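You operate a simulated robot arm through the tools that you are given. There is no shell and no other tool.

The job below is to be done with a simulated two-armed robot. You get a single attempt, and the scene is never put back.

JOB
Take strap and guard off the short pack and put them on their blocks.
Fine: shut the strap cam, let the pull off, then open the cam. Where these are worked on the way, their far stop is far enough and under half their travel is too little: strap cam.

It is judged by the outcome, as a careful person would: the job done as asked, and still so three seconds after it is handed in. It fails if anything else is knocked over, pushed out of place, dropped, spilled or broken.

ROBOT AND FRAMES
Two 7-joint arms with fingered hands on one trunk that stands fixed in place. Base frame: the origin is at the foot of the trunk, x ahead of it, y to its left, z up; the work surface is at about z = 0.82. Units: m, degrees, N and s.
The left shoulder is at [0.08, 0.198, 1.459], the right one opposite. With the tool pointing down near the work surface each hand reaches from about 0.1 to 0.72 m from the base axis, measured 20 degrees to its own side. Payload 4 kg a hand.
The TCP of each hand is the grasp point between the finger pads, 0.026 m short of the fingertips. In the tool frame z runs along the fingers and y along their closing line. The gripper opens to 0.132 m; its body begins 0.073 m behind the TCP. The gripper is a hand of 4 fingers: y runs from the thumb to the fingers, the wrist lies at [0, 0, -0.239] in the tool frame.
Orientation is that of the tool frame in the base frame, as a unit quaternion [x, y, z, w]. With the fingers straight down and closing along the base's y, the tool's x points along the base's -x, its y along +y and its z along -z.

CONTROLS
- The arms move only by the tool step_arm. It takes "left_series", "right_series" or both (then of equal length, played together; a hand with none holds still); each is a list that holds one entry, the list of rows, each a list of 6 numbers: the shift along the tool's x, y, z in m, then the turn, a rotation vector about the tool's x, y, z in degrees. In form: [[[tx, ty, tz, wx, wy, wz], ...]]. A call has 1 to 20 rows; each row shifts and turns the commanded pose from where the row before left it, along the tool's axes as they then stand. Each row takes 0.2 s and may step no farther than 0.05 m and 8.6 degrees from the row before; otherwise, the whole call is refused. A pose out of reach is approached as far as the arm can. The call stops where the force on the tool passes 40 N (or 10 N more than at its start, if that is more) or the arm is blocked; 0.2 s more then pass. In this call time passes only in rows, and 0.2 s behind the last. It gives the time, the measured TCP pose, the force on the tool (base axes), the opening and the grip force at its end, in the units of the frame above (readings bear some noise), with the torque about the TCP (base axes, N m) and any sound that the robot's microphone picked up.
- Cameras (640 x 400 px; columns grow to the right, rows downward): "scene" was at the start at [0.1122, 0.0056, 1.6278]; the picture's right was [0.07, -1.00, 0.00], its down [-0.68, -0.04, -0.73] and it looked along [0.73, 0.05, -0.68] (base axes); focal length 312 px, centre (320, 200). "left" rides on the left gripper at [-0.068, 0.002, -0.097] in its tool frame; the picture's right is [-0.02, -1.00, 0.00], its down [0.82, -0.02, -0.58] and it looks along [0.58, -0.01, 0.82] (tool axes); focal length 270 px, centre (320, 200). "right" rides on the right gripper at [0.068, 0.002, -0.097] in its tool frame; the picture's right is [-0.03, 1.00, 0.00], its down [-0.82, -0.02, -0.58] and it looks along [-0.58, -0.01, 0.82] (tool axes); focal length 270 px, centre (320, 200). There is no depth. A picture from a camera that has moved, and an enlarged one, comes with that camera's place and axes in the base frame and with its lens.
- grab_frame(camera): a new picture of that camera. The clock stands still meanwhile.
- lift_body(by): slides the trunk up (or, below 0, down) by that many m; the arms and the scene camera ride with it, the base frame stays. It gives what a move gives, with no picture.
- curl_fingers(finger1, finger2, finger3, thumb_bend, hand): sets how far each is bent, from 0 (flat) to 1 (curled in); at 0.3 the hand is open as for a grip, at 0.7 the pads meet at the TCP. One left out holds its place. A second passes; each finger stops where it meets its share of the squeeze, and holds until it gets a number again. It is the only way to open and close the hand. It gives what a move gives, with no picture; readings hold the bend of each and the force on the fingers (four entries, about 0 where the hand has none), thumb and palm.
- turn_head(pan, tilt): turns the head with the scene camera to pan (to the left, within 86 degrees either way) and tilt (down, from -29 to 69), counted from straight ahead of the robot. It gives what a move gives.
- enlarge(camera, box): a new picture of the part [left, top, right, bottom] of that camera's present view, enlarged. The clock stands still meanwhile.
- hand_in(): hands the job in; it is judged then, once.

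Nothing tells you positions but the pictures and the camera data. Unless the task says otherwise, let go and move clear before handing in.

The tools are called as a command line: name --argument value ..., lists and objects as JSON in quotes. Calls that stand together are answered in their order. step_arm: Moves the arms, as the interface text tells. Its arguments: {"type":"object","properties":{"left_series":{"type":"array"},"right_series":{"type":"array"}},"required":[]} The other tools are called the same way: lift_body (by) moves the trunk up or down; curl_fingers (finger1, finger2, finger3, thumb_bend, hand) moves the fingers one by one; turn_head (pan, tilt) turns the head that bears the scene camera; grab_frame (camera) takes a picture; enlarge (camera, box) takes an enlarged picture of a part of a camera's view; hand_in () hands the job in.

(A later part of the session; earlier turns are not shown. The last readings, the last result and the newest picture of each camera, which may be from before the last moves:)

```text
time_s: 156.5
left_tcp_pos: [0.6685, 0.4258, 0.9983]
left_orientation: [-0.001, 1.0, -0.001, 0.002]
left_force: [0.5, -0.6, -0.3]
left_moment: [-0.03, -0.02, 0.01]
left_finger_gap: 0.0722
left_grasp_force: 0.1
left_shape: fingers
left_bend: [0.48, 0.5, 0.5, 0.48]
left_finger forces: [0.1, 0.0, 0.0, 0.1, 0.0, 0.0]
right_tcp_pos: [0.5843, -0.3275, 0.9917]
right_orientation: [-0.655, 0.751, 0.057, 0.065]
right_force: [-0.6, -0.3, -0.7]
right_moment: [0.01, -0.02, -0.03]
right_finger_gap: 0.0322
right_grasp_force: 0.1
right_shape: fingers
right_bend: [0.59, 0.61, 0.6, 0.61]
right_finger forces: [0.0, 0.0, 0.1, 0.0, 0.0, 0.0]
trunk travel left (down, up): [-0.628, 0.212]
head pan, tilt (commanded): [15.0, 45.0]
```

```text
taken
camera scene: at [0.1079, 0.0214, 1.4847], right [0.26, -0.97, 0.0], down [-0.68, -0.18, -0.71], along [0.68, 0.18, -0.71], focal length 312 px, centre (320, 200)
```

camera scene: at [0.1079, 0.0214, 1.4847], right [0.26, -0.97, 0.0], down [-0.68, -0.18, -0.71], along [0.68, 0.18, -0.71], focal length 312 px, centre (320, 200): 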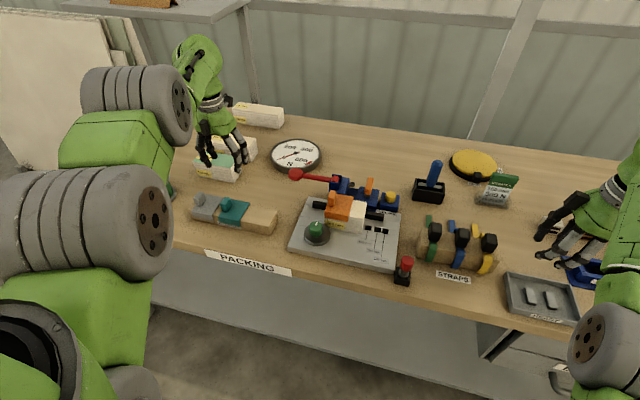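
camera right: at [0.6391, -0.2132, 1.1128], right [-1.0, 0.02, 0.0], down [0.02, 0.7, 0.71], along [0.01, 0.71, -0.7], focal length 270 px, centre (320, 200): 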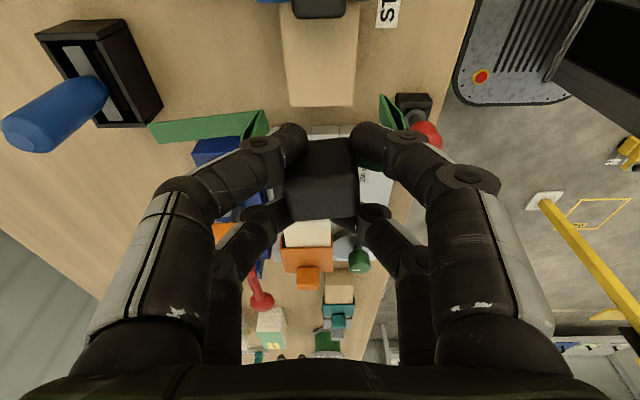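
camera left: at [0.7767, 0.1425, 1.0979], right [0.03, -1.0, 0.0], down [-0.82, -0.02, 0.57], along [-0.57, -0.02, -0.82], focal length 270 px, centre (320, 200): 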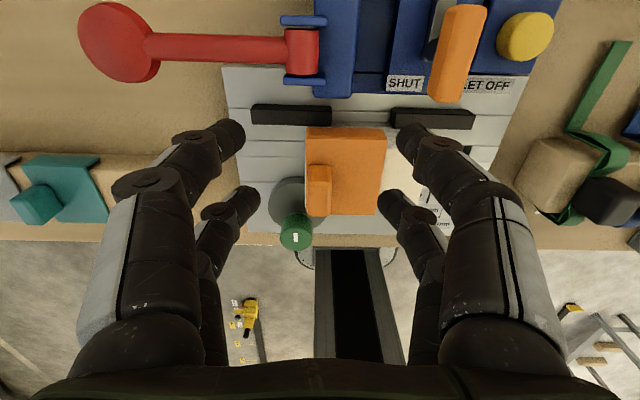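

The left elbow is 8 cm above the shoulder–wrist line (it should hang below), so it needs a long upward pass at full stretch to flip. I'll go low, stretch out firmly, then rise about 30 cm while stretched before coming in.

turn_head --pan 3.7 --tilt 42.9

step_arm --left_series '[[[-0.011, -0.042, 0, 0, 0, 0], [-0.01, -0.042, 0, 0, 0, 0], [0, 0, 0.03, 0, 0, 0], [0, 0, 0.03, 0, 0, 0], [-0.03, 0.008, 0, 0, 0, 0], [-0.03, 0.008, 0, 0, 0, 0], [-0.03, 0.008, 0, 0, 0, 0], [-0.03, 0.008, 0, 0, 0, 0]]]'

step_arm --left_series '[[[-0.015, 0, -0.04, 0, 0, 0], [-0.015, 0, -0.04, 0, 0, 0], [-0.015, 0, -0.04, 0, 0, 0], [-0.012, 0, -0.04, 0, 0, 0], [-0.01, 0, -0.04, 0, 0, 0], [-0.008, 0, -0.04, 0, 0, 0], [-0.005, 0, -0.04, 0, 0, 0], [0, 0, -0.04, 0, 0, 0]]]'

step_arm --left_series '[[[0.015, 0, -0.03, 0, 0, 0], [0.03, 0, -0.02, 0, 0, 0], [0.04, 0, 0, 0, 0, 0], [0.04, 0, 0, 0, 0, 0]]]'

```text
time_s: 157.2
left_tcp_pos: [0.6684, 0.4272, 0.9991]
left_orientation: [-0.001, 1.0, -0.002, 0.001]
left_force: [-0.5, -0.4, 0.6]
left_moment: [-0.01, 0.0, -0.01]
left_finger_gap: 0.0724
left_grasp_force: 0.1
left_shape: fingers
left_bend: [0.48, 0.5, 0.5, 0.48]
left_finger forces: [0.0, 0.0, 0.1, 0.0, 0.0, 0.0]
right_tcp_pos: [0.5843, -0.3279, 0.9901]
right_orientation: [-0.655, 0.751, 0.057, 0.065]
right_force: [0.4, 0.3, 0.3]
right_moment: [0.01, -0.04, 0.0]
right_finger_gap: 0.0328
right_grasp_force: 0.0
right_shape: fingers
right_bend: [0.59, 0.61, 0.6, 0.61]
right_finger forces: [0.0, 0.0, 0.0, 0.0, 0.0, 0.1]
trunk travel left (down, up): [-0.628, 0.212]
head pan, tilt (commanded): [3.7, 42.9]
```

```text
time_s: 159.0
left_tcp_pos: [0.711, 0.3489, 0.942]
left_orientation: [-0.001, 1.0, -0.001, 0.002]
left_force: [0.1, 0.1, -0.7]
left_moment: [-0.01, 0.01, 0.01]
left_finger_gap: 0.0724
left_grasp_force: 0.0
left_shape: fingers
left_bend: [0.48, 0.5, 0.5, 0.48]
left_finger forces: [0.1, 0.0, 0.1, 0.1, 0.0, 0.0]
left hand out of reach, approached as far as the arm can: row 1, 5, 6, 7, 8
right_tcp_pos: [0.5854, -0.3288, 0.9906]
right_orientation: [-0.655, 0.751, 0.057, 0.066]
right_force: [0.5, 1.2, 0.0]
right_moment: [-0.02, 0.01, 0.0]
right_finger_gap: 0.0325
right_grasp_force: 0.0
right_shape: fingers
right_bend: [0.59, 0.61, 0.6, 0.61]
right_finger forces: [0.0, 0.0, 0.1, 0.0, 0.1, 0.0]
trunk travel left (down, up): [-0.628, 0.212]
head pan, tilt (commanded): [3.7, 42.9]
```

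```text
time_s: 160.8
left_tcp_pos: [0.6634, 0.3587, 1.2036]
left_orientation: [-0.001, 1.0, 0.0, 0.004]
left_force: [-0.4, -0.3, 0.7]
left_moment: [0.0, 0.0, -0.03]
left_finger_gap: 0.0723
left_grasp_force: 0.0
left_shape: fingers
left_bend: [0.48, 0.5, 0.5, 0.48]
left_finger forces: [0.1, 0.0, 0.1, 0.0, 0.1, 0.0]
left hand out of reach, approached as far as the arm can: row 1, 2, 3, 4, 5, 6, 7, 8
right_tcp_pos: [0.5841, -0.3294, 0.9906]
right_orientation: [-0.655, 0.75, 0.058, 0.066]
right_force: [-0.8, 0.5, -0.4]
right_moment: [0.01, -0.01, 0.02]
right_finger_gap: 0.0324
right_grasp_force: 0.0
right_shape: fingers
right_bend: [0.59, 0.61, 0.6, 0.61]
right_finger forces: [0.0, 0.0, 0.1, 0.0, 0.0, 0.1]
trunk travel left (down, up): [-0.628, 0.212]
head pan, tilt (commanded): [3.7, 42.9]
```

```text
time_s: 161.8
left_tcp_pos: [0.6196, 0.3764, 1.2795]
left_orientation: [-0.001, 1.0, -0.001, 0.002]
left_force: [-0.2, -0.8, 0.7]
left_moment: [0.02, 0.01, 0.01]
left_finger_gap: 0.0723
left_grasp_force: 0.0
left_shape: fingers
left_bend: [0.48, 0.5, 0.5, 0.48]
left_finger forces: [0.0, 0.0, 0.1, 0.1, 0.1, 0.0]
left hand out of reach, approached as far as the arm can: row 2, 3, 4
right_tcp_pos: [0.5845, -0.3287, 0.9909]
right_orientation: [-0.654, 0.751, 0.057, 0.065]
right_force: [1.0, -0.4, 0.5]
right_moment: [0.02, 0.04, 0.01]
right_finger_gap: 0.0328
right_grasp_force: 0.1
right_shape: fingers
right_bend: [0.59, 0.61, 0.6, 0.61]
right_finger forces: [0.1, 0.1, 0.0, 0.0, 0.1, 0.0]
trunk travel left (down, up): [-0.628, 0.212]
head pan, tilt (commanded): [3.7, 42.9]
```

Now fully straight after the long rise. Continuing up a little and then inward.

step_arm --left_series '[[[0.02, 0, -0.03, 0, 0, 0], [0.02, 0, -0.03, 0, 0, 0], [0.03, 0, -0.01, 0, 0, 0], [0.04, 0, 0.01, 0, 0, 0], [0.04, 0, 0.02, 0, 0, 0]]]'

step_arm --left_series '[[[0.03, 0, 0.03, 0, 0, 0], [0.03, 0, 0.03, 0, 0, 0], [0.03, 0, 0.03, 0, 0, 0]]]'

grab_frame --camera "scene"

```text
time_s: 163.0
left_tcp_pos: [0.615, 0.3772, 1.2879]
left_orientation: [-0.002, 1.0, -0.001, 0.002]
left_force: [-0.3, 0.1, -0.9]
left_moment: [0.0, 0.0, 0.01]
left_finger_gap: 0.0724
left_grasp_force: 0.2
left_shape: fingers
left_bend: [0.48, 0.5, 0.5, 0.48]
left_finger forces: [0.0, 0.0, 0.0, 0.0, 0.0, 0.0]
left hand out of reach, approached as far as the arm can: row 1, 2, 3, 4, 5
right_tcp_pos: [0.5853, -0.3287, 0.9917]
right_orientation: [-0.655, 0.751, 0.058, 0.066]
right_force: [0.0, 0.2, -1.0]
right_moment: [-0.01, 0.0, 0.02]
right_finger_gap: 0.0327
right_grasp_force: 0.1
right_shape: fingers
right_bend: [0.59, 0.61, 0.6, 0.61]
right_finger forces: [0.0, 0.0, 0.0, 0.0, 0.0, 0.0]
trunk travel left (down, up): [-0.628, 0.212]
head pan, tilt (commanded): [3.7, 42.9]
```

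```text
time_s: 163.8
left_tcp_pos: [0.6216, 0.4022, 1.2552]
left_orientation: [-0.001, 1.0, -0.002, 0.003]
left_force: [-0.1, 0.7, 0.1]
left_moment: [0.01, 0.01, 0.01]
left_finger_gap: 0.0728
left_grasp_force: 0.0
left_shape: fingers
left_bend: [0.48, 0.5, 0.5, 0.48]
left_finger forces: [0.0, 0.0, 0.0, 0.0, 0.1, 0.1]
left hand out of reach, approached as far as the arm can: row 1, 2, 3
right_tcp_pos: [0.5846, -0.3275, 0.9914]
right_orientation: [-0.655, 0.75, 0.058, 0.066]
right_force: [0.5, 0.7, 0.7]
right_moment: [-0.02, 0.02, 0.02]
right_finger_gap: 0.0326
right_grasp_force: 0.1
right_shape: fingers
right_bend: [0.59, 0.61, 0.6, 0.61]
right_finger forces: [0.1, 0.0, 0.1, 0.0, 0.0, 0.0]
trunk travel left (down, up): [-0.628, 0.212]
head pan, tilt (commanded): [3.7, 42.9]
```

```text
taken
camera scene: at [0.1123, 0.006, 1.4877], right [0.06, -1.0, 0.0], down [-0.68, -0.04, -0.73], along [0.73, 0.05, -0.68], focal length 312 px, centre (320, 200)
```

scene: 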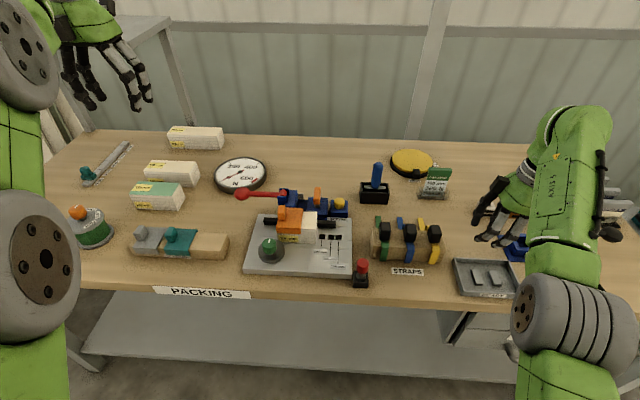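

At straight, but the wrist-bend limit blocks bending here. I'll tilt the hand forward (about the wrist) to free it, then come inward and up so the elbow drops the right way.

step_arm --left_series '[[[-0.033, 0, -0.002, 0, -8, 0], [-0.033, 0, -0.002, 0, -8, 0], [-0.033, 0, -0.002, 0, -8, 0], [-0.033, 0, -0.002, 0, -8, 0]]]'

step_arm --left_series '[[[0.0148, 0, -0.0329, 0, 0, 0], [0.0148, 0, -0.0329, 0, 0, 0], [0.02, 0, -0.03, 0, 0, 0], [0.02, 0, -0.03, 0, 0, 0]]]'

```text
time_s: 164.8
left_tcp_pos: [0.7475, 0.4028, 1.2939]
left_orientation: [-0.002, 0.961, -0.001, 0.277]
left_force: [-0.3, 0.3, 0.2]
left_moment: [-0.04, -0.01, -0.01]
left_finger_gap: 0.0725
left_grasp_force: 0.1
left_shape: fingers
left_bend: [0.48, 0.5, 0.5, 0.48]
left_finger forces: [0.0, 0.0, 0.0, 0.0, 0.0, 0.1]
right_tcp_pos: [0.5838, -0.3284, 0.9908]
right_orientation: [-0.655, 0.751, 0.058, 0.066]
right_force: [0.8, -0.3, 0.3]
right_moment: [0.02, 0.03, 0.0]
right_finger_gap: 0.0326
right_grasp_force: 0.0
right_shape: fingers
right_bend: [0.59, 0.61, 0.6, 0.61]
right_finger forces: [0.0, 0.0, 0.0, 0.1, 0.0, 0.0]
trunk travel left (down, up): [-0.628, 0.212]
head pan, tilt (commanded): [3.7, 42.9]
```

```text
time_s: 165.8
left_tcp_pos: [0.6612, 0.4226, 1.3854]
left_orientation: [-0.002, 0.961, -0.003, 0.276]
left_force: [0.3, 1.2, -1.2]
left_moment: [-0.02, -0.03, -0.03]
left_finger_gap: 0.0724
left_grasp_force: 0.1
left_shape: fingers
left_bend: [0.48, 0.5, 0.5, 0.48]
left_finger forces: [0.0, 0.0, 0.1, 0.0, 0.0, 0.0]
left hand out of reach, approached as far as the arm can: row 1, 2, 3
right_tcp_pos: [0.5858, -0.3269, 0.9929]
right_orientation: [-0.655, 0.751, 0.056, 0.066]
right_force: [0.1, 0.4, 0.2]
right_moment: [0.0, -0.01, -0.02]
right_finger_gap: 0.0325
right_grasp_force: 0.0
right_shape: fingers
right_bend: [0.59, 0.61, 0.6, 0.61]
right_finger forces: [0.0, 0.1, 0.0, 0.1, 0.0, 0.0]
trunk travel left (down, up): [-0.628, 0.212]
head pan, tilt (commanded): [3.7, 42.9]
```

The last row was reached without a limit. Continuing inward.

step_arm --left_series '[[[0.025, 0, -0.01, 0, 0, 0], [0.025, 0, -0.01, 0, 0, 0], [0.025, 0, 0.0, 0, 0, 0], [0.025, 0, 0.0, 0, 0, 0]]]'

grab_frame --camera "scene"

```text
time_s: 166.8
left_tcp_pos: [0.5655, 0.4205, 1.3511]
left_orientation: [-0.001, 0.96, -0.002, 0.28]
left_force: [-0.9, 0.4, -0.4]
left_moment: [-0.03, -0.01, 0.01]
left_finger_gap: 0.0728
left_grasp_force: 0.0
left_shape: fingers
left_bend: [0.48, 0.5, 0.5, 0.48]
left_finger forces: [0.0, 0.1, 0.1, 0.1, 0.1, 0.0]
right_tcp_pos: [0.5831, -0.3291, 0.9925]
right_orientation: [-0.655, 0.75, 0.056, 0.066]
right_force: [1.1, 0.1, 0.0]
right_moment: [-0.04, -0.03, 0.0]
right_finger_gap: 0.0323
right_grasp_force: 0.1
right_shape: fingers
right_bend: [0.59, 0.61, 0.6, 0.61]
right_finger forces: [0.0, 0.0, 0.0, 0.0, 0.0, 0.1]
trunk travel left (down, up): [-0.628, 0.212]
head pan, tilt (commanded): [3.7, 42.9]
```

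```text
taken
camera scene: at [0.1113, 0.0057, 1.4878], right [0.06, -1.0, 0.0], down [-0.68, -0.04, -0.73], along [0.73, 0.05, -0.68], focal length 312 px, centre (320, 200)
```

scene: 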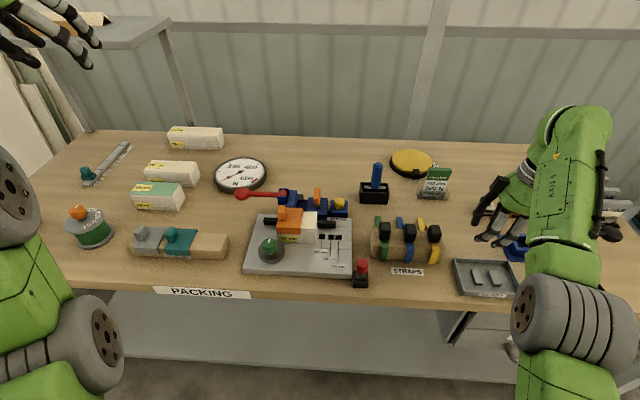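

The elbow has flipped back properly. Coming down over free bench and straightening the hand.

step_arm --left_series '[[[0.0214, -0.01, 0.0338, 0, 0, 0], [0.0214, -0.01, 0.0338, 0, 0, 0], [0.0214, -0.01, 0.0338, 0, 0, 0], [0.0214, -0.01, 0.0338, 0, 0, 0], [0.0214, -0.01, 0.0338, 0, 0, 0], [0.0214, -0.01, 0.0338, 0, 0, 0], [0.0214, -0.01, 0.0338, 0, 0, 0], [0.0214, -0.01, 0.0338, 0, 0, 0], [0, 0, 0, 0, 8.1, 0], [0, 0, 0, 0, 8.1, 0], [0, 0, 0, 0, 8.1, 0], [0, 0, 0, 0, 8.1, 0]]]'

grab_frame --camera "scene"

```text
time_s: 169.4
left_tcp_pos: [0.5686, 0.3406, 1.0287]
left_orientation: [-0.002, 1.0, -0.002, -0.002]
left_force: [-0.4, -0.2, -0.3]
left_moment: [0.0, -0.01, -0.03]
left_finger_gap: 0.0724
left_grasp_force: 0.1
left_shape: fingers
left_bend: [0.48, 0.5, 0.5, 0.48]
left_finger forces: [0.0, 0.1, 0.0, 0.0, 0.0, 0.1]
right_tcp_pos: [0.5856, -0.3281, 0.9902]
right_orientation: [-0.654, 0.751, 0.058, 0.065]
right_force: [-0.5, -0.3, 0.6]
right_moment: [-0.02, 0.01, 0.01]
right_finger_gap: 0.0327
right_grasp_force: 0.0
right_shape: fingers
right_bend: [0.59, 0.61, 0.6, 0.61]
right_finger forces: [0.0, 0.0, 0.1, 0.0, 0.0, 0.0]
trunk travel left (down, up): [-0.628, 0.212]
head pan, tilt (commanded): [3.7, 42.9]
```

```text
taken
camera scene: at [0.114, 0.0057, 1.4875], right [0.06, -1.0, 0.0], down [-0.68, -0.04, -0.73], along [0.73, 0.05, -0.68], focal length 312 px, centre (320, 200)
```

scene: 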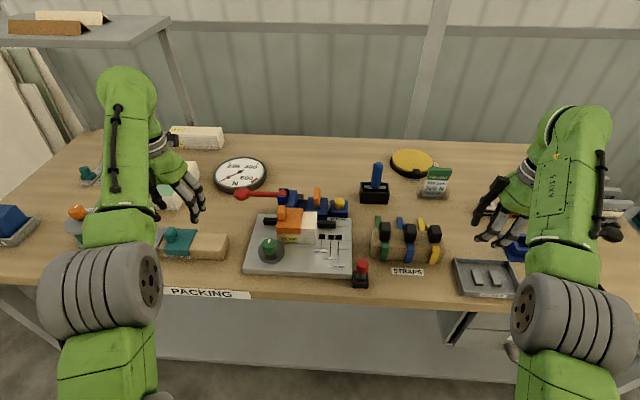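

The left arm is in its normal posture again. Moving it to hover above the guard's knob, using its front pair (finger1/thumb).

step_arm --left_series '[[[-0.0121, -0.0337, 0.004, 0, 0, 0], [-0.0121, -0.0337, 0.004, 0, 0, 0], [-0.0121, -0.0337, 0.004, 0, 0, 0], [-0.0121, -0.0337, 0.004, 0, 0, 0], [-0.0121, -0.0337, 0.004, 0, 0, 0], [-0.0121, -0.0337, 0.004, 0, 0, 0]]]'

curl_fingers --hand "left" --finger1 0.54 --finger2 0.46 --finger3 0.46 --thumb_bend 0.54

grab_frame --camera "left"

enlarge --camera "left" --box '[220, 60, 440, 260]'

enlarge --camera "scene" --box '[230, 150, 350, 260]'

```text
time_s: 170.8
left_tcp_pos: [0.6396, 0.1359, 1.0051]
left_orientation: [0.0, 1.0, -0.001, -0.001]
left_force: [-0.1, -0.6, 0.1]
left_moment: [0.04, -0.03, 0.02]
left_finger_gap: 0.0722
left_grasp_force: 0.0
left_shape: fingers
left_bend: [0.48, 0.5, 0.5, 0.48]
left_finger forces: [0.1, 0.0, 0.0, 0.0, 0.0, 0.1]
right_tcp_pos: [0.5841, -0.3296, 0.9915]
right_orientation: [-0.655, 0.75, 0.058, 0.066]
right_force: [0.5, 0.5, 0.0]
right_moment: [0.01, 0.03, 0.05]
right_finger_gap: 0.0324
right_grasp_force: 0.0
right_shape: fingers
right_bend: [0.59, 0.61, 0.6, 0.61]
right_finger forces: [0.0, 0.0, 0.1, 0.0, 0.0, 0.0]
trunk travel left (down, up): [-0.628, 0.212]
head pan, tilt (commanded): [3.7, 42.9]
```

```text
time_s: 171.8
left_tcp_pos: [0.6395, 0.138, 1.0044]
left_orientation: [-0.001, 1.0, -0.002, 0.0]
left_force: [0.1, -0.1, -0.3]
left_moment: [0.01, 0.01, -0.01]
left_finger_gap: 0.053
left_grasp_force: 0.0
left_shape: fingers
left_bend: [0.54, 0.46, 0.46, 0.54]
left_finger forces: [0.0, 0.0, 0.1, 0.1, 0.0, 0.0]
right_tcp_pos: [0.5837, -0.3278, 0.9908]
right_orientation: [-0.655, 0.751, 0.057, 0.065]
right_force: [-0.1, 0.6, 0.2]
right_moment: [-0.02, 0.02, 0.02]
right_finger_gap: 0.0326
right_grasp_force: 0.1
right_shape: fingers
right_bend: [0.59, 0.61, 0.6, 0.61]
right_finger forces: [0.0, 0.0, 0.1, 0.0, 0.0, 0.0]
trunk travel left (down, up): [-0.628, 0.212]
head pan, tilt (commanded): [3.7, 42.9]
```

```text
taken
camera left: at [0.7082, 0.1404, 1.102], right [0.03, -1.0, 0.0], down [-0.82, -0.02, 0.58], along [-0.58, -0.02, -0.82], focal length 270 px, centre (320, 200)
```

left: 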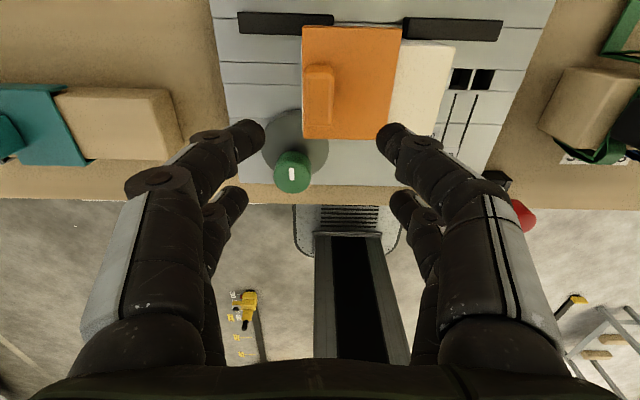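

```text
2.00 times, centred on (330, 160) of left
camera zoom: at [0.7082, 0.1404, 1.102], right [0.03, -1.0, 0.0], down [-0.82, -0.02, 0.58], along [-0.58, -0.02, -0.82], focal length 541 px, centre (300, 280)
```

zoom: 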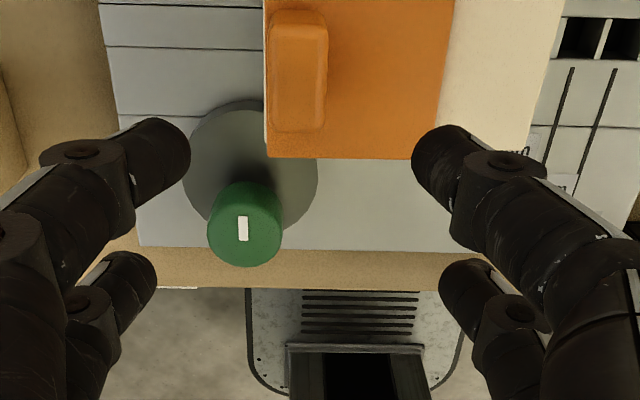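

```text
3.64 times, centred on (290, 205) of scene
camera zoom: at [0.1122, 0.0056, 1.4877], right [0.06, -1.0, 0.0], down [-0.68, -0.04, -0.73], along [0.73, 0.05, -0.68], focal length 1134 px, centre (429, 182)
```

zoom: 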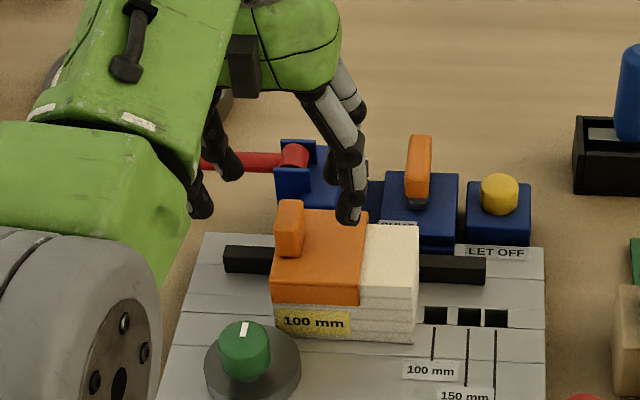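

Knob measured at (0.6615, 0.141), about 17 mm thick, top z≈0.938. Narrowing all digits so none touch the guard, and descending partway.

curl_fingers --hand "left" --finger1 0.6 --finger2 0.6 --finger3 0.6 --thumb_bend 0.6

step_arm --left_series '[[[-0.001, 0.0015, 0.0175, 0, 0, 0], [-0.001, 0.0015, 0.0175, 0, 0, 0]]]'

enlarge --camera "left" --box '[220, 60, 440, 260]'

enlarge --camera "scene" --box '[240, 160, 330, 240]'

```text
time_s: 172.8
left_tcp_pos: [0.6389, 0.1357, 1.0049]
left_orientation: [-0.001, 1.0, -0.001, -0.001]
left_force: [0.1, 0.4, -1.0]
left_moment: [0.04, -0.01, -0.05]
left_finger_gap: 0.0333
left_grasp_force: 0.0
left_shape: fingers
left_bend: [0.6, 0.6, 0.6, 0.6]
left_finger forces: [0.0, 0.0, 0.0, 0.0, 0.0, 0.0]
right_tcp_pos: [0.5843, -0.3288, 0.9907]
right_orientation: [-0.655, 0.751, 0.057, 0.066]
right_force: [0.2, 0.3, -0.6]
right_moment: [-0.01, 0.0, 0.0]
right_finger_gap: 0.0325
right_grasp_force: 0.0
right_shape: fingers
right_bend: [0.59, 0.61, 0.6, 0.61]
right_finger forces: [0.0, 0.0, 0.0, 0.0, 0.1, 0.0]
trunk travel left (down, up): [-0.628, 0.212]
head pan, tilt (commanded): [3.7, 42.9]
```

```text
time_s: 173.4
left_tcp_pos: [0.6427, 0.1401, 0.971]
left_orientation: [-0.001, 1.0, -0.001, 0.0]
left_force: [0.2, 0.5, 0.1]
left_moment: [-0.02, -0.03, -0.02]
left_finger_gap: 0.0329
left_grasp_force: 0.1
left_shape: fingers
left_bend: [0.6, 0.6, 0.6, 0.6]
left_finger forces: [0.0, 0.0, 0.1, 0.0, 0.1, 0.0]
right_tcp_pos: [0.5843, -0.3287, 0.992]
right_orientation: [-0.655, 0.751, 0.058, 0.066]
right_force: [-0.4, -0.3, 0.2]
right_moment: [-0.01, 0.02, -0.02]
right_finger_gap: 0.0324
right_grasp_force: 0.0
right_shape: fingers
right_bend: [0.59, 0.61, 0.6, 0.61]
right_finger forces: [0.0, 0.0, 0.0, 0.0, 0.0, 0.0]
trunk travel left (down, up): [-0.628, 0.212]
head pan, tilt (commanded): [3.7, 42.9]
```

```text
2.00 times, centred on (330, 160) of left
camera zoom: at [0.7105, 0.1445, 1.0671], right [0.03, -1.0, 0.0], down [-0.82, -0.02, 0.58], along [-0.58, -0.02, -0.82], focal length 541 px, centre (300, 280)
```

zoom: 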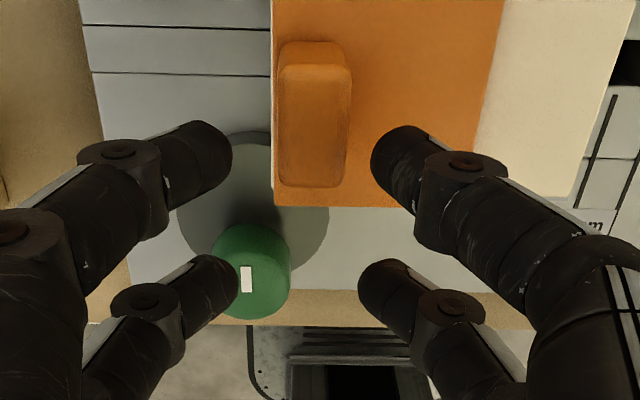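

```text
5.00 times, centred on (285, 200) of scene
camera zoom: at [0.1125, 0.0058, 1.4877], right [0.06, -1.0, 0.0], down [-0.68, -0.04, -0.73], along [0.73, 0.05, -0.68], focal length 1559 px, centre (495, 200)
```

zoom: 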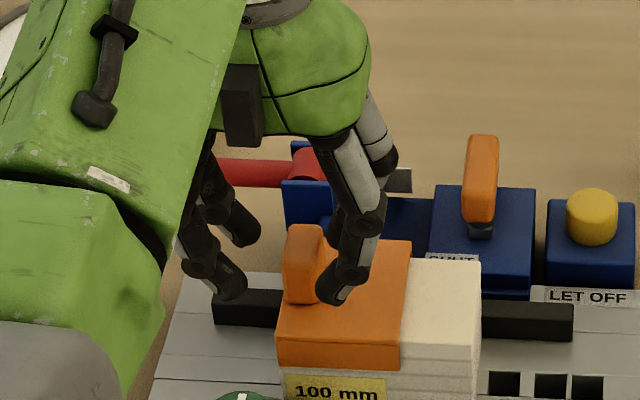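

Aligned within 2–3 mm. Descending the rest.

step_arm --left_series '[[[0, -0.001, 0.0155, 0, 0, 0], [0, -0.001, 0.0155, 0, 0, 0]]]'

enlarge --camera "left" --box '[220, 80, 440, 280]'

enlarge --camera "scene" --box '[240, 160, 330, 240]'

```text
time_s: 174.0
left_tcp_pos: [0.6416, 0.1392, 0.9392]
left_orientation: [0.0, 1.0, -0.002, 0.0]
left_force: [0.3, 0.3, 1.4]
left_moment: [-0.01, 0.03, 0.0]
left_finger_gap: 0.0329
left_grasp_force: 0.4
left_shape: fingers
left_bend: [0.6, 0.6, 0.6, 0.6]
left_finger forces: [0.0, 0.0, 0.8, 0.0, 0.0, 0.0]
right_tcp_pos: [0.5842, -0.3278, 0.992]
right_orientation: [-0.655, 0.751, 0.057, 0.066]
right_force: [0.6, 0.0, 0.1]
right_moment: [0.0, 0.0, -0.01]
right_finger_gap: 0.0325
right_grasp_force: 0.0
right_shape: fingers
right_bend: [0.59, 0.61, 0.6, 0.61]
right_finger forces: [0.0, 0.0, 0.1, 0.0, 0.1, 0.0]
trunk travel left (down, up): [-0.628, 0.212]
head pan, tilt (commanded): [3.7, 42.9]
```

```text
2.00 times, centred on (330, 180) of left
camera zoom: at [0.7107, 0.143, 1.0366], right [0.03, -1.0, 0.0], down [-0.82, -0.02, 0.58], along [-0.58, -0.02, -0.82], focal length 541 px, centre (300, 240)
```

zoom: 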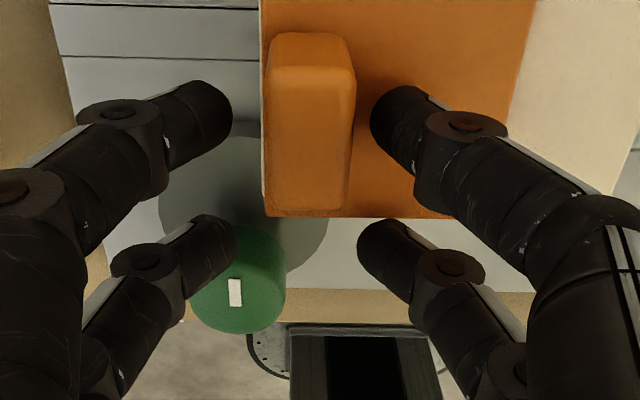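

```text
5.00 times, centred on (285, 200) of scene
camera zoom: at [0.1123, 0.0055, 1.4877], right [0.06, -1.0, 0.0], down [-0.68, -0.04, -0.73], along [0.73, 0.05, -0.68], focal length 1559 px, centre (495, 200)
```

zoom: 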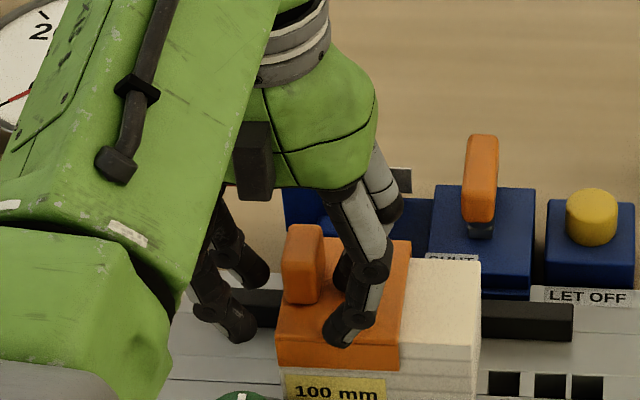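

Finger3 just brushes the guard top; raising 3 mm and closing finger1 and thumb on the knob.

step_arm --left_series '[[[0, -0.0015, -0.003, 0, 0, 0]]]'

curl_fingers --hand "left" --finger1 0.75 --thumb_bend 0.75

enlarge --camera "left" --box '[220, 80, 440, 280]'

enlarge --camera "scene" --box '[240, 160, 330, 240]'

```text
time_s: 174.4
left_tcp_pos: [0.6428, 0.1375, 0.9429]
left_orientation: [-0.001, 1.0, -0.001, 0.0]
left_force: [-0.4, -0.7, -0.1]
left_moment: [0.01, -0.03, 0.0]
left_finger_gap: 0.033
left_grasp_force: 0.1
left_shape: fingers
left_bend: [0.6, 0.6, 0.6, 0.6]
left_finger forces: [0.0, 0.0, 0.0, 0.0, 0.1, 0.0]
right_tcp_pos: [0.5844, -0.3283, 0.9907]
right_orientation: [-0.655, 0.751, 0.058, 0.067]
right_force: [-0.3, -0.1, 0.7]
right_moment: [-0.01, -0.01, 0.03]
right_finger_gap: 0.0326
right_grasp_force: 0.0
right_shape: fingers
right_bend: [0.59, 0.61, 0.6, 0.61]
right_finger forces: [0.1, 0.0, 0.1, 0.0, 0.0, 0.0]
trunk travel left (down, up): [-0.628, 0.212]
head pan, tilt (commanded): [3.7, 42.9]
```

```text
time_s: 175.4
left_tcp_pos: [0.6431, 0.1381, 0.9432]
left_orientation: [0.0, 1.0, -0.001, 0.0]
left_force: [-0.3, 0.4, -0.5]
left_moment: [-0.02, 0.0, 0.0]
left_finger_gap: 0.014
left_grasp_force: 8.6
left_shape: fingers
left_bend: [0.69, 0.6, 0.6, 0.68]
left_finger forces: [9.2, 0.0, 0.0, 0.0, 9.2, 0.0]
right_tcp_pos: [0.5844, -0.3285, 0.9911]
right_orientation: [-0.655, 0.751, 0.057, 0.067]
right_force: [-0.2, 0.2, 0.3]
right_moment: [-0.03, 0.03, 0.02]
right_finger_gap: 0.0326
right_grasp_force: 0.1
right_shape: fingers
right_bend: [0.59, 0.61, 0.6, 0.61]
right_finger forces: [0.0, 0.0, 0.1, 0.1, 0.0, 0.1]
trunk travel left (down, up): [-0.628, 0.212]
head pan, tilt (commanded): [3.7, 42.9]
```

```text
2.00 times, centred on (330, 180) of left
camera zoom: at [0.711, 0.1412, 1.04], right [0.03, -1.0, 0.0], down [-0.82, -0.02, 0.58], along [-0.58, -0.02, -0.82], focal length 541 px, centre (300, 240)
```

zoom: 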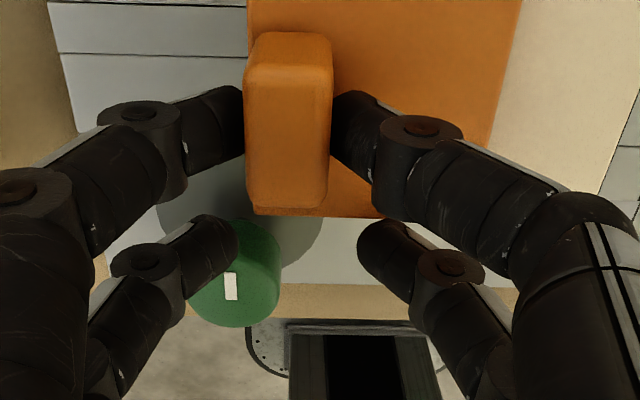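

```text
5.00 times, centred on (285, 200) of scene
camera zoom: at [0.1122, 0.0055, 1.4877], right [0.06, -1.0, 0.0], down [-0.68, -0.04, -0.73], along [0.73, 0.05, -0.68], focal length 1559 px, centre (495, 200)
```

zoom: 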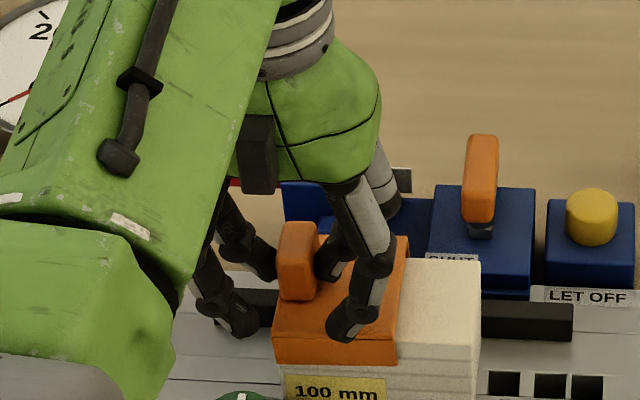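

Even grip (9 N each side). Test lift of 2 cm by trunk.

lift_body --by 0.02

enlarge --camera "left" --box '[220, 60, 440, 260]'

enlarge --camera "scene" --box '[240, 160, 350, 250]'

```text
time_s: 176.1
left_tcp_pos: [0.643, 0.1374, 0.9631]
left_orientation: [-0.001, 1.0, -0.001, 0.0]
left_force: [0.0, -0.1, -0.2]
left_moment: [0.0, 0.03, 0.0]
left_finger_gap: 0.0136
left_grasp_force: 9.2
left_shape: fingers
left_bend: [0.69, 0.6, 0.6, 0.68]
left_finger forces: [9.2, 0.0, 0.1, 0.1, 9.1, 0.1]
right_tcp_pos: [0.5841, -0.3284, 1.0115]
right_orientation: [-0.655, 0.75, 0.058, 0.066]
right_force: [-0.6, -0.1, -0.8]
right_moment: [-0.03, -0.01, 0.0]
right_finger_gap: 0.0324
right_grasp_force: 0.2
right_shape: fingers
right_bend: [0.59, 0.61, 0.6, 0.61]
right_finger forces: [0.0, 0.0, 0.0, 0.1, 0.0, 0.0]
trunk travel left (down, up): [-0.648, 0.192]
head pan, tilt (commanded): [3.7, 42.9]
```

```text
2.00 times, centred on (330, 160) of left
camera zoom: at [0.7107, 0.1412, 1.0601], right [0.03, -1.0, 0.0], down [-0.82, -0.02, 0.58], along [-0.58, -0.02, -0.82], focal length 541 px, centre (300, 280)
```

zoom: 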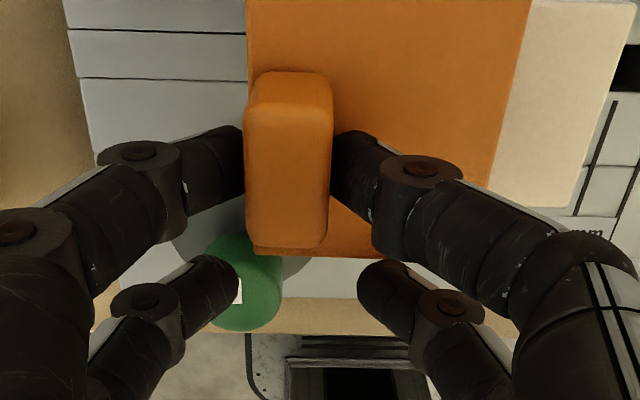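

```text
4.44 times, centred on (295, 205) of scene
camera zoom: at [0.1119, 0.0055, 1.5078], right [0.06, -1.0, 0.0], down [-0.68, -0.04, -0.73], along [0.73, 0.05, -0.68], focal length 1386 px, centre (431, 178)
```

zoom: 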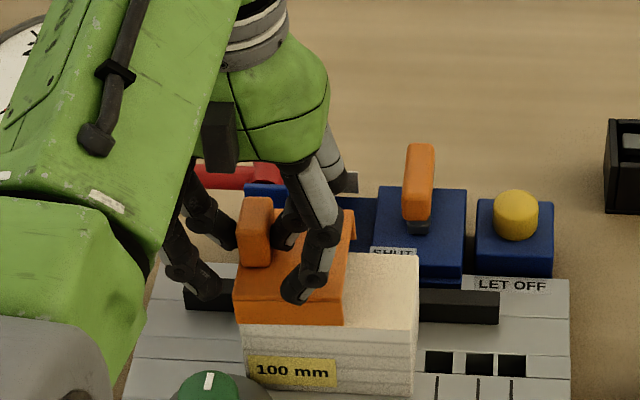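

The guard comes up level; the pack stays. Raising 5 cm more.

lift_body --by 0.05

grab_frame --camera "left"

enlarge --camera "scene" --box '[220, 160, 350, 270]'

```text
time_s: 177.0
left_tcp_pos: [0.6421, 0.1384, 1.0105]
left_orientation: [-0.001, 1.0, -0.001, -0.001]
left_force: [-0.5, 0.3, -0.3]
left_moment: [0.01, 0.01, 0.02]
left_finger_gap: 0.0139
left_grasp_force: 8.7
left_shape: fingers
left_bend: [0.69, 0.6, 0.6, 0.68]
left_finger forces: [9.2, 0.0, 0.0, 0.0, 9.2, 0.1]
right_tcp_pos: [0.5849, -0.3296, 1.0609]
right_orientation: [-0.655, 0.751, 0.058, 0.066]
right_force: [0.5, -0.4, -0.5]
right_moment: [0.01, 0.0, -0.02]
right_finger_gap: 0.0324
right_grasp_force: 0.1
right_shape: fingers
right_bend: [0.59, 0.61, 0.6, 0.61]
right_finger forces: [0.0, 0.0, 0.0, 0.0, 0.0, 0.0]
trunk travel left (down, up): [-0.698, 0.142]
head pan, tilt (commanded): [3.7, 42.9]
```

```text
taken
camera left: at [0.7114, 0.1411, 1.1096], right [0.03, -1.0, 0.0], down [-0.82, -0.02, 0.58], along [-0.58, -0.02, -0.82], focal length 270 px, centre (320, 200)
```

left: 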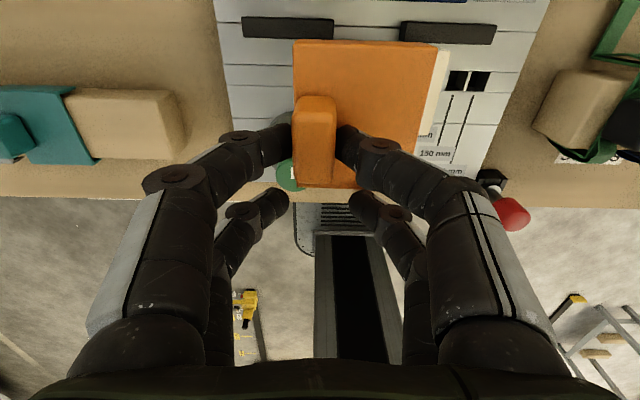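

```text
3.64 times, centred on (285, 215) of scene
camera zoom: at [0.1128, 0.0054, 1.5576], right [0.06, -1.0, 0.0], down [-0.68, -0.04, -0.73], along [0.73, 0.05, -0.68], focal length 1134 px, centre (447, 146)
```

zoom: 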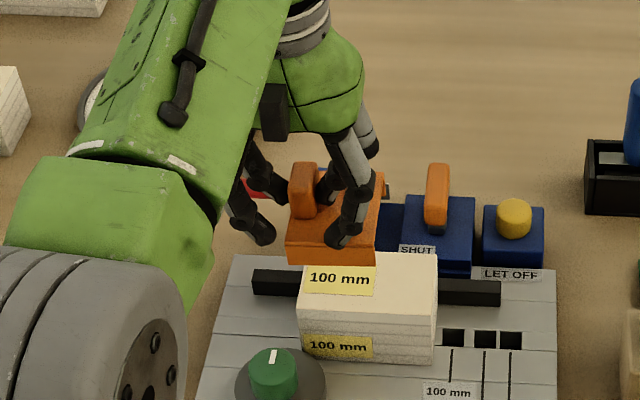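

The guard is free and level. Carrying it left to hover over the free end of the guard block.

step_arm --left_series '[[[0.006, 0.0252, 0, 0, 0, 0], [0.006, 0.0252, 0, 0, 0, 0], [0.006, 0.0252, 0, 0, 0, 0], [0.006, 0.0252, 0, 0, 0, 0], [0.006, 0.0252, 0, 0, 0, 0], [0.006, 0.0252, 0, 0, 0, 0], [0.006, 0.0252, 0, 0, 0, 0], [0.006, 0.0252, 0, 0, 0, 0]]]'

grab_frame --camera "left"

enlarge --camera "left" --box '[100, 0, 500, 260]'

enlarge --camera "scene" --box '[120, 170, 260, 290]'

```text
time_s: 178.8
left_tcp_pos: [0.5954, 0.34, 1.0115]
left_orientation: [-0.001, 1.0, -0.001, 0.0]
left_force: [0.5, 0.3, 0.1]
left_moment: [0.01, -0.03, 0.0]
left_finger_gap: 0.0139
left_grasp_force: 9.1
left_shape: fingers
left_bend: [0.69, 0.6, 0.6, 0.68]
left_finger forces: [9.3, 0.0, 0.1, 0.0, 9.1, 0.0]
right_tcp_pos: [0.5854, -0.3278, 1.0614]
right_orientation: [-0.654, 0.751, 0.057, 0.066]
right_force: [0.2, 0.8, -0.1]
right_moment: [0.03, -0.05, 0.0]
right_finger_gap: 0.0325
right_grasp_force: 0.1
right_shape: fingers
right_bend: [0.59, 0.61, 0.6, 0.61]
right_finger forces: [0.0, 0.1, 0.1, 0.0, 0.0, 0.0]
trunk travel left (down, up): [-0.698, 0.142]
head pan, tilt (commanded): [3.7, 42.9]
```

```text
taken
camera left: at [0.6631, 0.343, 1.1091], right [0.03, -1.0, 0.0], down [-0.82, -0.02, 0.58], along [-0.58, -0.02, -0.82], focal length 270 px, centre (320, 200)
```

left: 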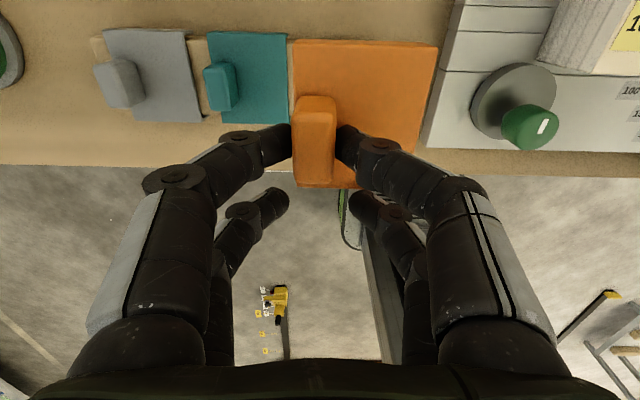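

```text
1.54 times, centred on (300, 130) of left
camera zoom: at [0.6631, 0.343, 1.1091], right [0.03, -1.0, 0.0], down [-0.82, -0.02, 0.58], along [-0.58, -0.02, -0.82], focal length 416 px, centre (351, 308)
```

zoom: 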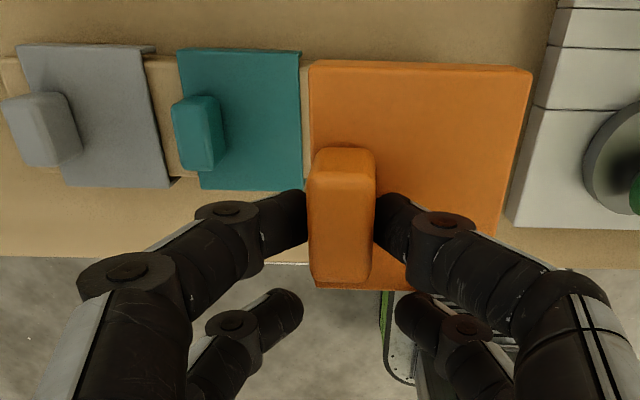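

```text
3.33 times, centred on (190, 230) of scene
camera zoom: at [0.1121, 0.0067, 1.5577], right [0.06, -1.0, 0.0], down [-0.68, -0.04, -0.73], along [0.73, 0.05, -0.68], focal length 1039 px, centre (753, 100)
```

zoom: 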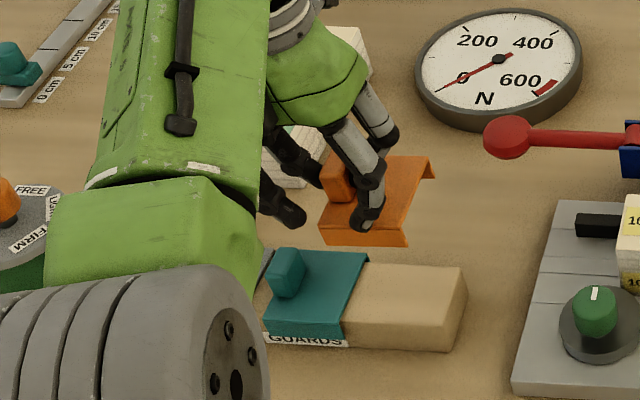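

By measurement the guard (centre x 0.612, y 0.323) is already aligned with the block (centre x≈0.611, slot y≈0.322). Lowering 6 cm by trunk and rechecking.

lift_body --by -0.06

enlarge --camera "left" --box '[100, 0, 500, 260]'

enlarge --camera "scene" --box '[120, 150, 260, 270]'

```text
time_s: 179.8
left_tcp_pos: [0.5952, 0.3389, 0.9528]
left_orientation: [-0.001, 1.0, 0.0, 0.0]
left_force: [0.4, 0.6, -0.2]
left_moment: [0.02, -0.03, 0.0]
left_finger_gap: 0.014
left_grasp_force: 9.1
left_shape: fingers
left_bend: [0.69, 0.6, 0.6, 0.68]
left_finger forces: [9.2, 0.0, 0.1, 0.0, 9.2, 0.0]
right_tcp_pos: [0.5852, -0.3284, 1.001]
right_orientation: [-0.655, 0.751, 0.057, 0.067]
right_force: [-0.3, 0.2, 0.2]
right_moment: [0.01, -0.02, 0.05]
right_finger_gap: 0.0325
right_grasp_force: 0.1
right_shape: fingers
right_bend: [0.59, 0.61, 0.6, 0.61]
right_finger forces: [0.2, 0.0, 0.1, 0.0, 0.1, 0.1]
trunk travel left (down, up): [-0.638, 0.202]
head pan, tilt (commanded): [3.7, 42.9]
```

```text
1.54 times, centred on (300, 130) of left
camera zoom: at [0.6631, 0.342, 1.0497], right [0.03, -1.0, 0.0], down [-0.82, -0.02, 0.58], along [-0.58, -0.02, -0.82], focal length 416 px, centre (351, 308)
```

zoom: 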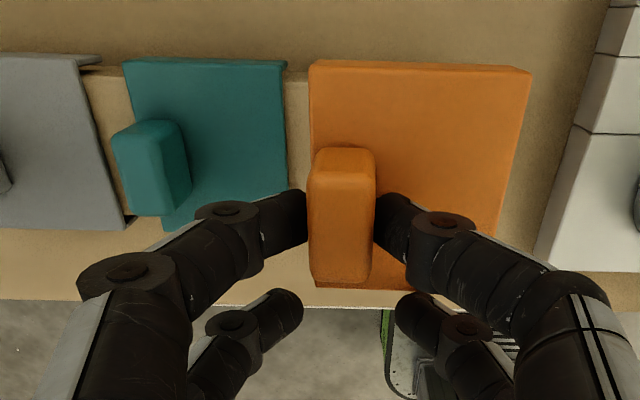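

```text
3.33 times, centred on (190, 210) of scene
camera zoom: at [0.1118, 0.0054, 1.4978], right [0.06, -1.0, 0.0], down [-0.68, -0.04, -0.73], along [0.73, 0.05, -0.68], focal length 1039 px, centre (753, 167)
```

zoom: 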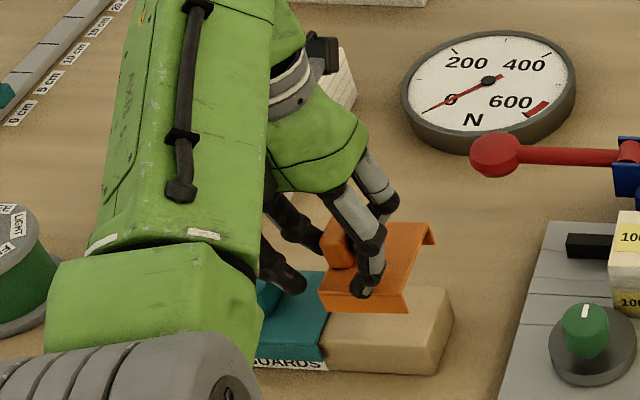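

Alignment holds: 7–9 mm overhang front and rear, 15 mm gap to the teal guard. Descending gently with the arm.

step_arm --left_series '[[[0.0015, 0, 0.01, 0, 0, 0], [0, 0, 0.01, 0, 0, 0], [0, 0, 0.01, 0, 0, 0]]]'

enlarge --camera "left" --box '[100, 0, 500, 260]'

enlarge --camera "scene" --box '[150, 160, 260, 260]'

```text
time_s: 180.6
left_tcp_pos: [0.5946, 0.3381, 0.9215]
left_orientation: [-0.001, 1.0, -0.001, 0.0]
left_force: [-0.3, 0.1, 0.5]
left_moment: [0.0, 0.04, 0.02]
left_finger_gap: 0.0136
left_grasp_force: 9.0
left_shape: fingers
left_bend: [0.69, 0.6, 0.6, 0.68]
left_finger forces: [9.2, 0.0, 0.1, 0.0, 9.1, 0.1]
right_tcp_pos: [0.5848, -0.3289, 1.0011]
right_orientation: [-0.655, 0.751, 0.057, 0.065]
right_force: [-0.1, 0.1, 0.4]
right_moment: [-0.04, -0.03, 0.02]
right_finger_gap: 0.0324
right_grasp_force: 0.1
right_shape: fingers
right_bend: [0.59, 0.61, 0.6, 0.61]
right_finger forces: [0.0, 0.0, 0.1, 0.0, 0.1, 0.1]
trunk travel left (down, up): [-0.638, 0.202]
head pan, tilt (commanded): [3.7, 42.9]
```

```text
1.54 times, centred on (300, 130) of left
camera zoom: at [0.6619, 0.3417, 1.0191], right [0.03, -1.0, 0.0], down [-0.82, -0.02, 0.58], along [-0.58, -0.02, -0.82], focal length 416 px, centre (351, 308)
```

zoom: 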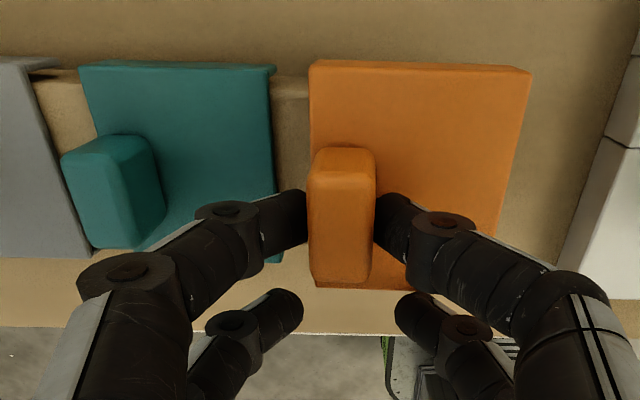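

```text
4.00 times, centred on (205, 210) of scene
camera zoom: at [0.1123, 0.0057, 1.4977], right [0.06, -1.0, 0.0], down [-0.68, -0.04, -0.73], along [0.73, 0.05, -0.68], focal length 1247 px, centre (780, 160)
```

zoom: 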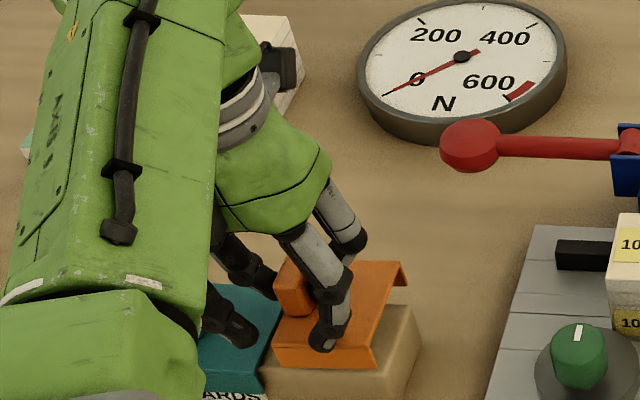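

Flanges are passing outside the block without contact. Lowering the last 2 cm.

step_arm --left_series '[[[0, 0, 0.007, 0, 0, 0], [0, 0, 0.007, 0, 0, 0]]]'

step_arm --left_series '[[[0, 0, 0.0035, 0, 0, 0], [0, 0, 0.0035, 0, 0, 0]]]'

enlarge --camera "left" --box '[100, 0, 500, 260]'

enlarge --camera "scene" --box '[150, 160, 260, 260]'

```text
time_s: 181.2
left_tcp_pos: [0.5936, 0.3393, 0.9082]
left_orientation: [-0.001, 1.0, 0.0, -0.001]
left_force: [-1.3, 0.1, -0.4]
left_moment: [0.03, 0.04, -0.03]
left_finger_gap: 0.0136
left_grasp_force: 9.1
left_shape: fingers
left_bend: [0.69, 0.6, 0.6, 0.68]
left_finger forces: [9.2, 0.0, 0.9, 0.1, 9.4, 0.1]
right_tcp_pos: [0.5843, -0.3289, 1.0011]
right_orientation: [-0.655, 0.751, 0.056, 0.066]
right_force: [0.1, 0.0, -0.6]
right_moment: [0.01, 0.03, 0.01]
right_finger_gap: 0.0328
right_grasp_force: 0.1
right_shape: fingers
right_bend: [0.59, 0.61, 0.6, 0.61]
right_finger forces: [0.1, 0.0, 0.0, 0.0, 0.0, 0.1]
trunk travel left (down, up): [-0.638, 0.202]
head pan, tilt (commanded): [3.7, 42.9]
```

```text
time_s: 181.8
left_tcp_pos: [0.5933, 0.3382, 0.9014]
left_orientation: [-0.001, 1.0, -0.001, 0.0]
left_force: [-1.0, 1.0, -0.2]
left_moment: [0.04, 0.07, 0.0]
left_finger_gap: 0.0135
left_grasp_force: 9.8
left_shape: fingers
left_bend: [0.69, 0.6, 0.6, 0.68]
left_finger forces: [9.3, 0.0, 1.0, 0.0, 9.2, 0.0]
right_tcp_pos: [0.5851, -0.3276, 1.0017]
right_orientation: [-0.655, 0.75, 0.057, 0.066]
right_force: [-0.3, 0.0, 0.1]
right_moment: [0.01, -0.02, 0.0]
right_finger_gap: 0.0326
right_grasp_force: 0.1
right_shape: fingers
right_bend: [0.59, 0.61, 0.6, 0.61]
right_finger forces: [0.1, 0.0, 0.1, 0.0, 0.1, 0.0]
trunk travel left (down, up): [-0.638, 0.202]
head pan, tilt (commanded): [3.7, 42.9]
```

```text
1.54 times, centred on (300, 130) of left
camera zoom: at [0.6616, 0.3418, 0.9985], right [0.03, -1.0, 0.0], down [-0.82, -0.02, 0.58], along [-0.58, -0.02, -0.82], focal length 416 px, centre (351, 308)
```

zoom: 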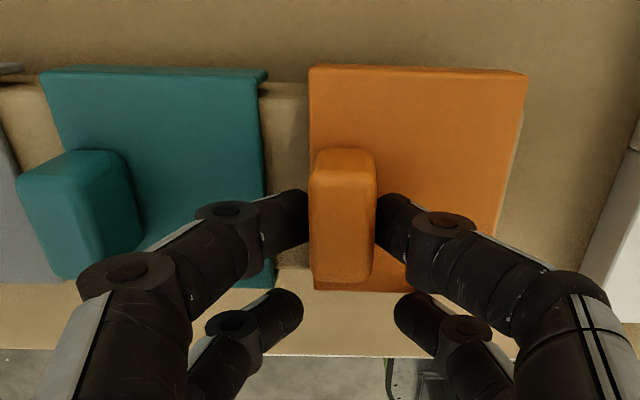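

```text
4.00 times, centred on (205, 210) of scene
camera zoom: at [0.1119, 0.0056, 1.4977], right [0.06, -1.0, 0.0], down [-0.68, -0.04, -0.73], along [0.73, 0.05, -0.68], focal length 1247 px, centre (780, 160)
```

zoom: 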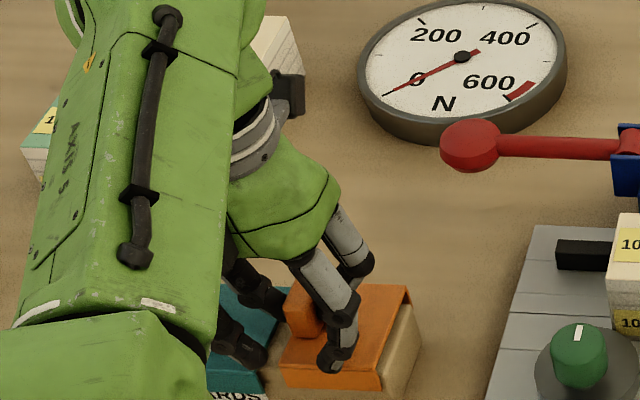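

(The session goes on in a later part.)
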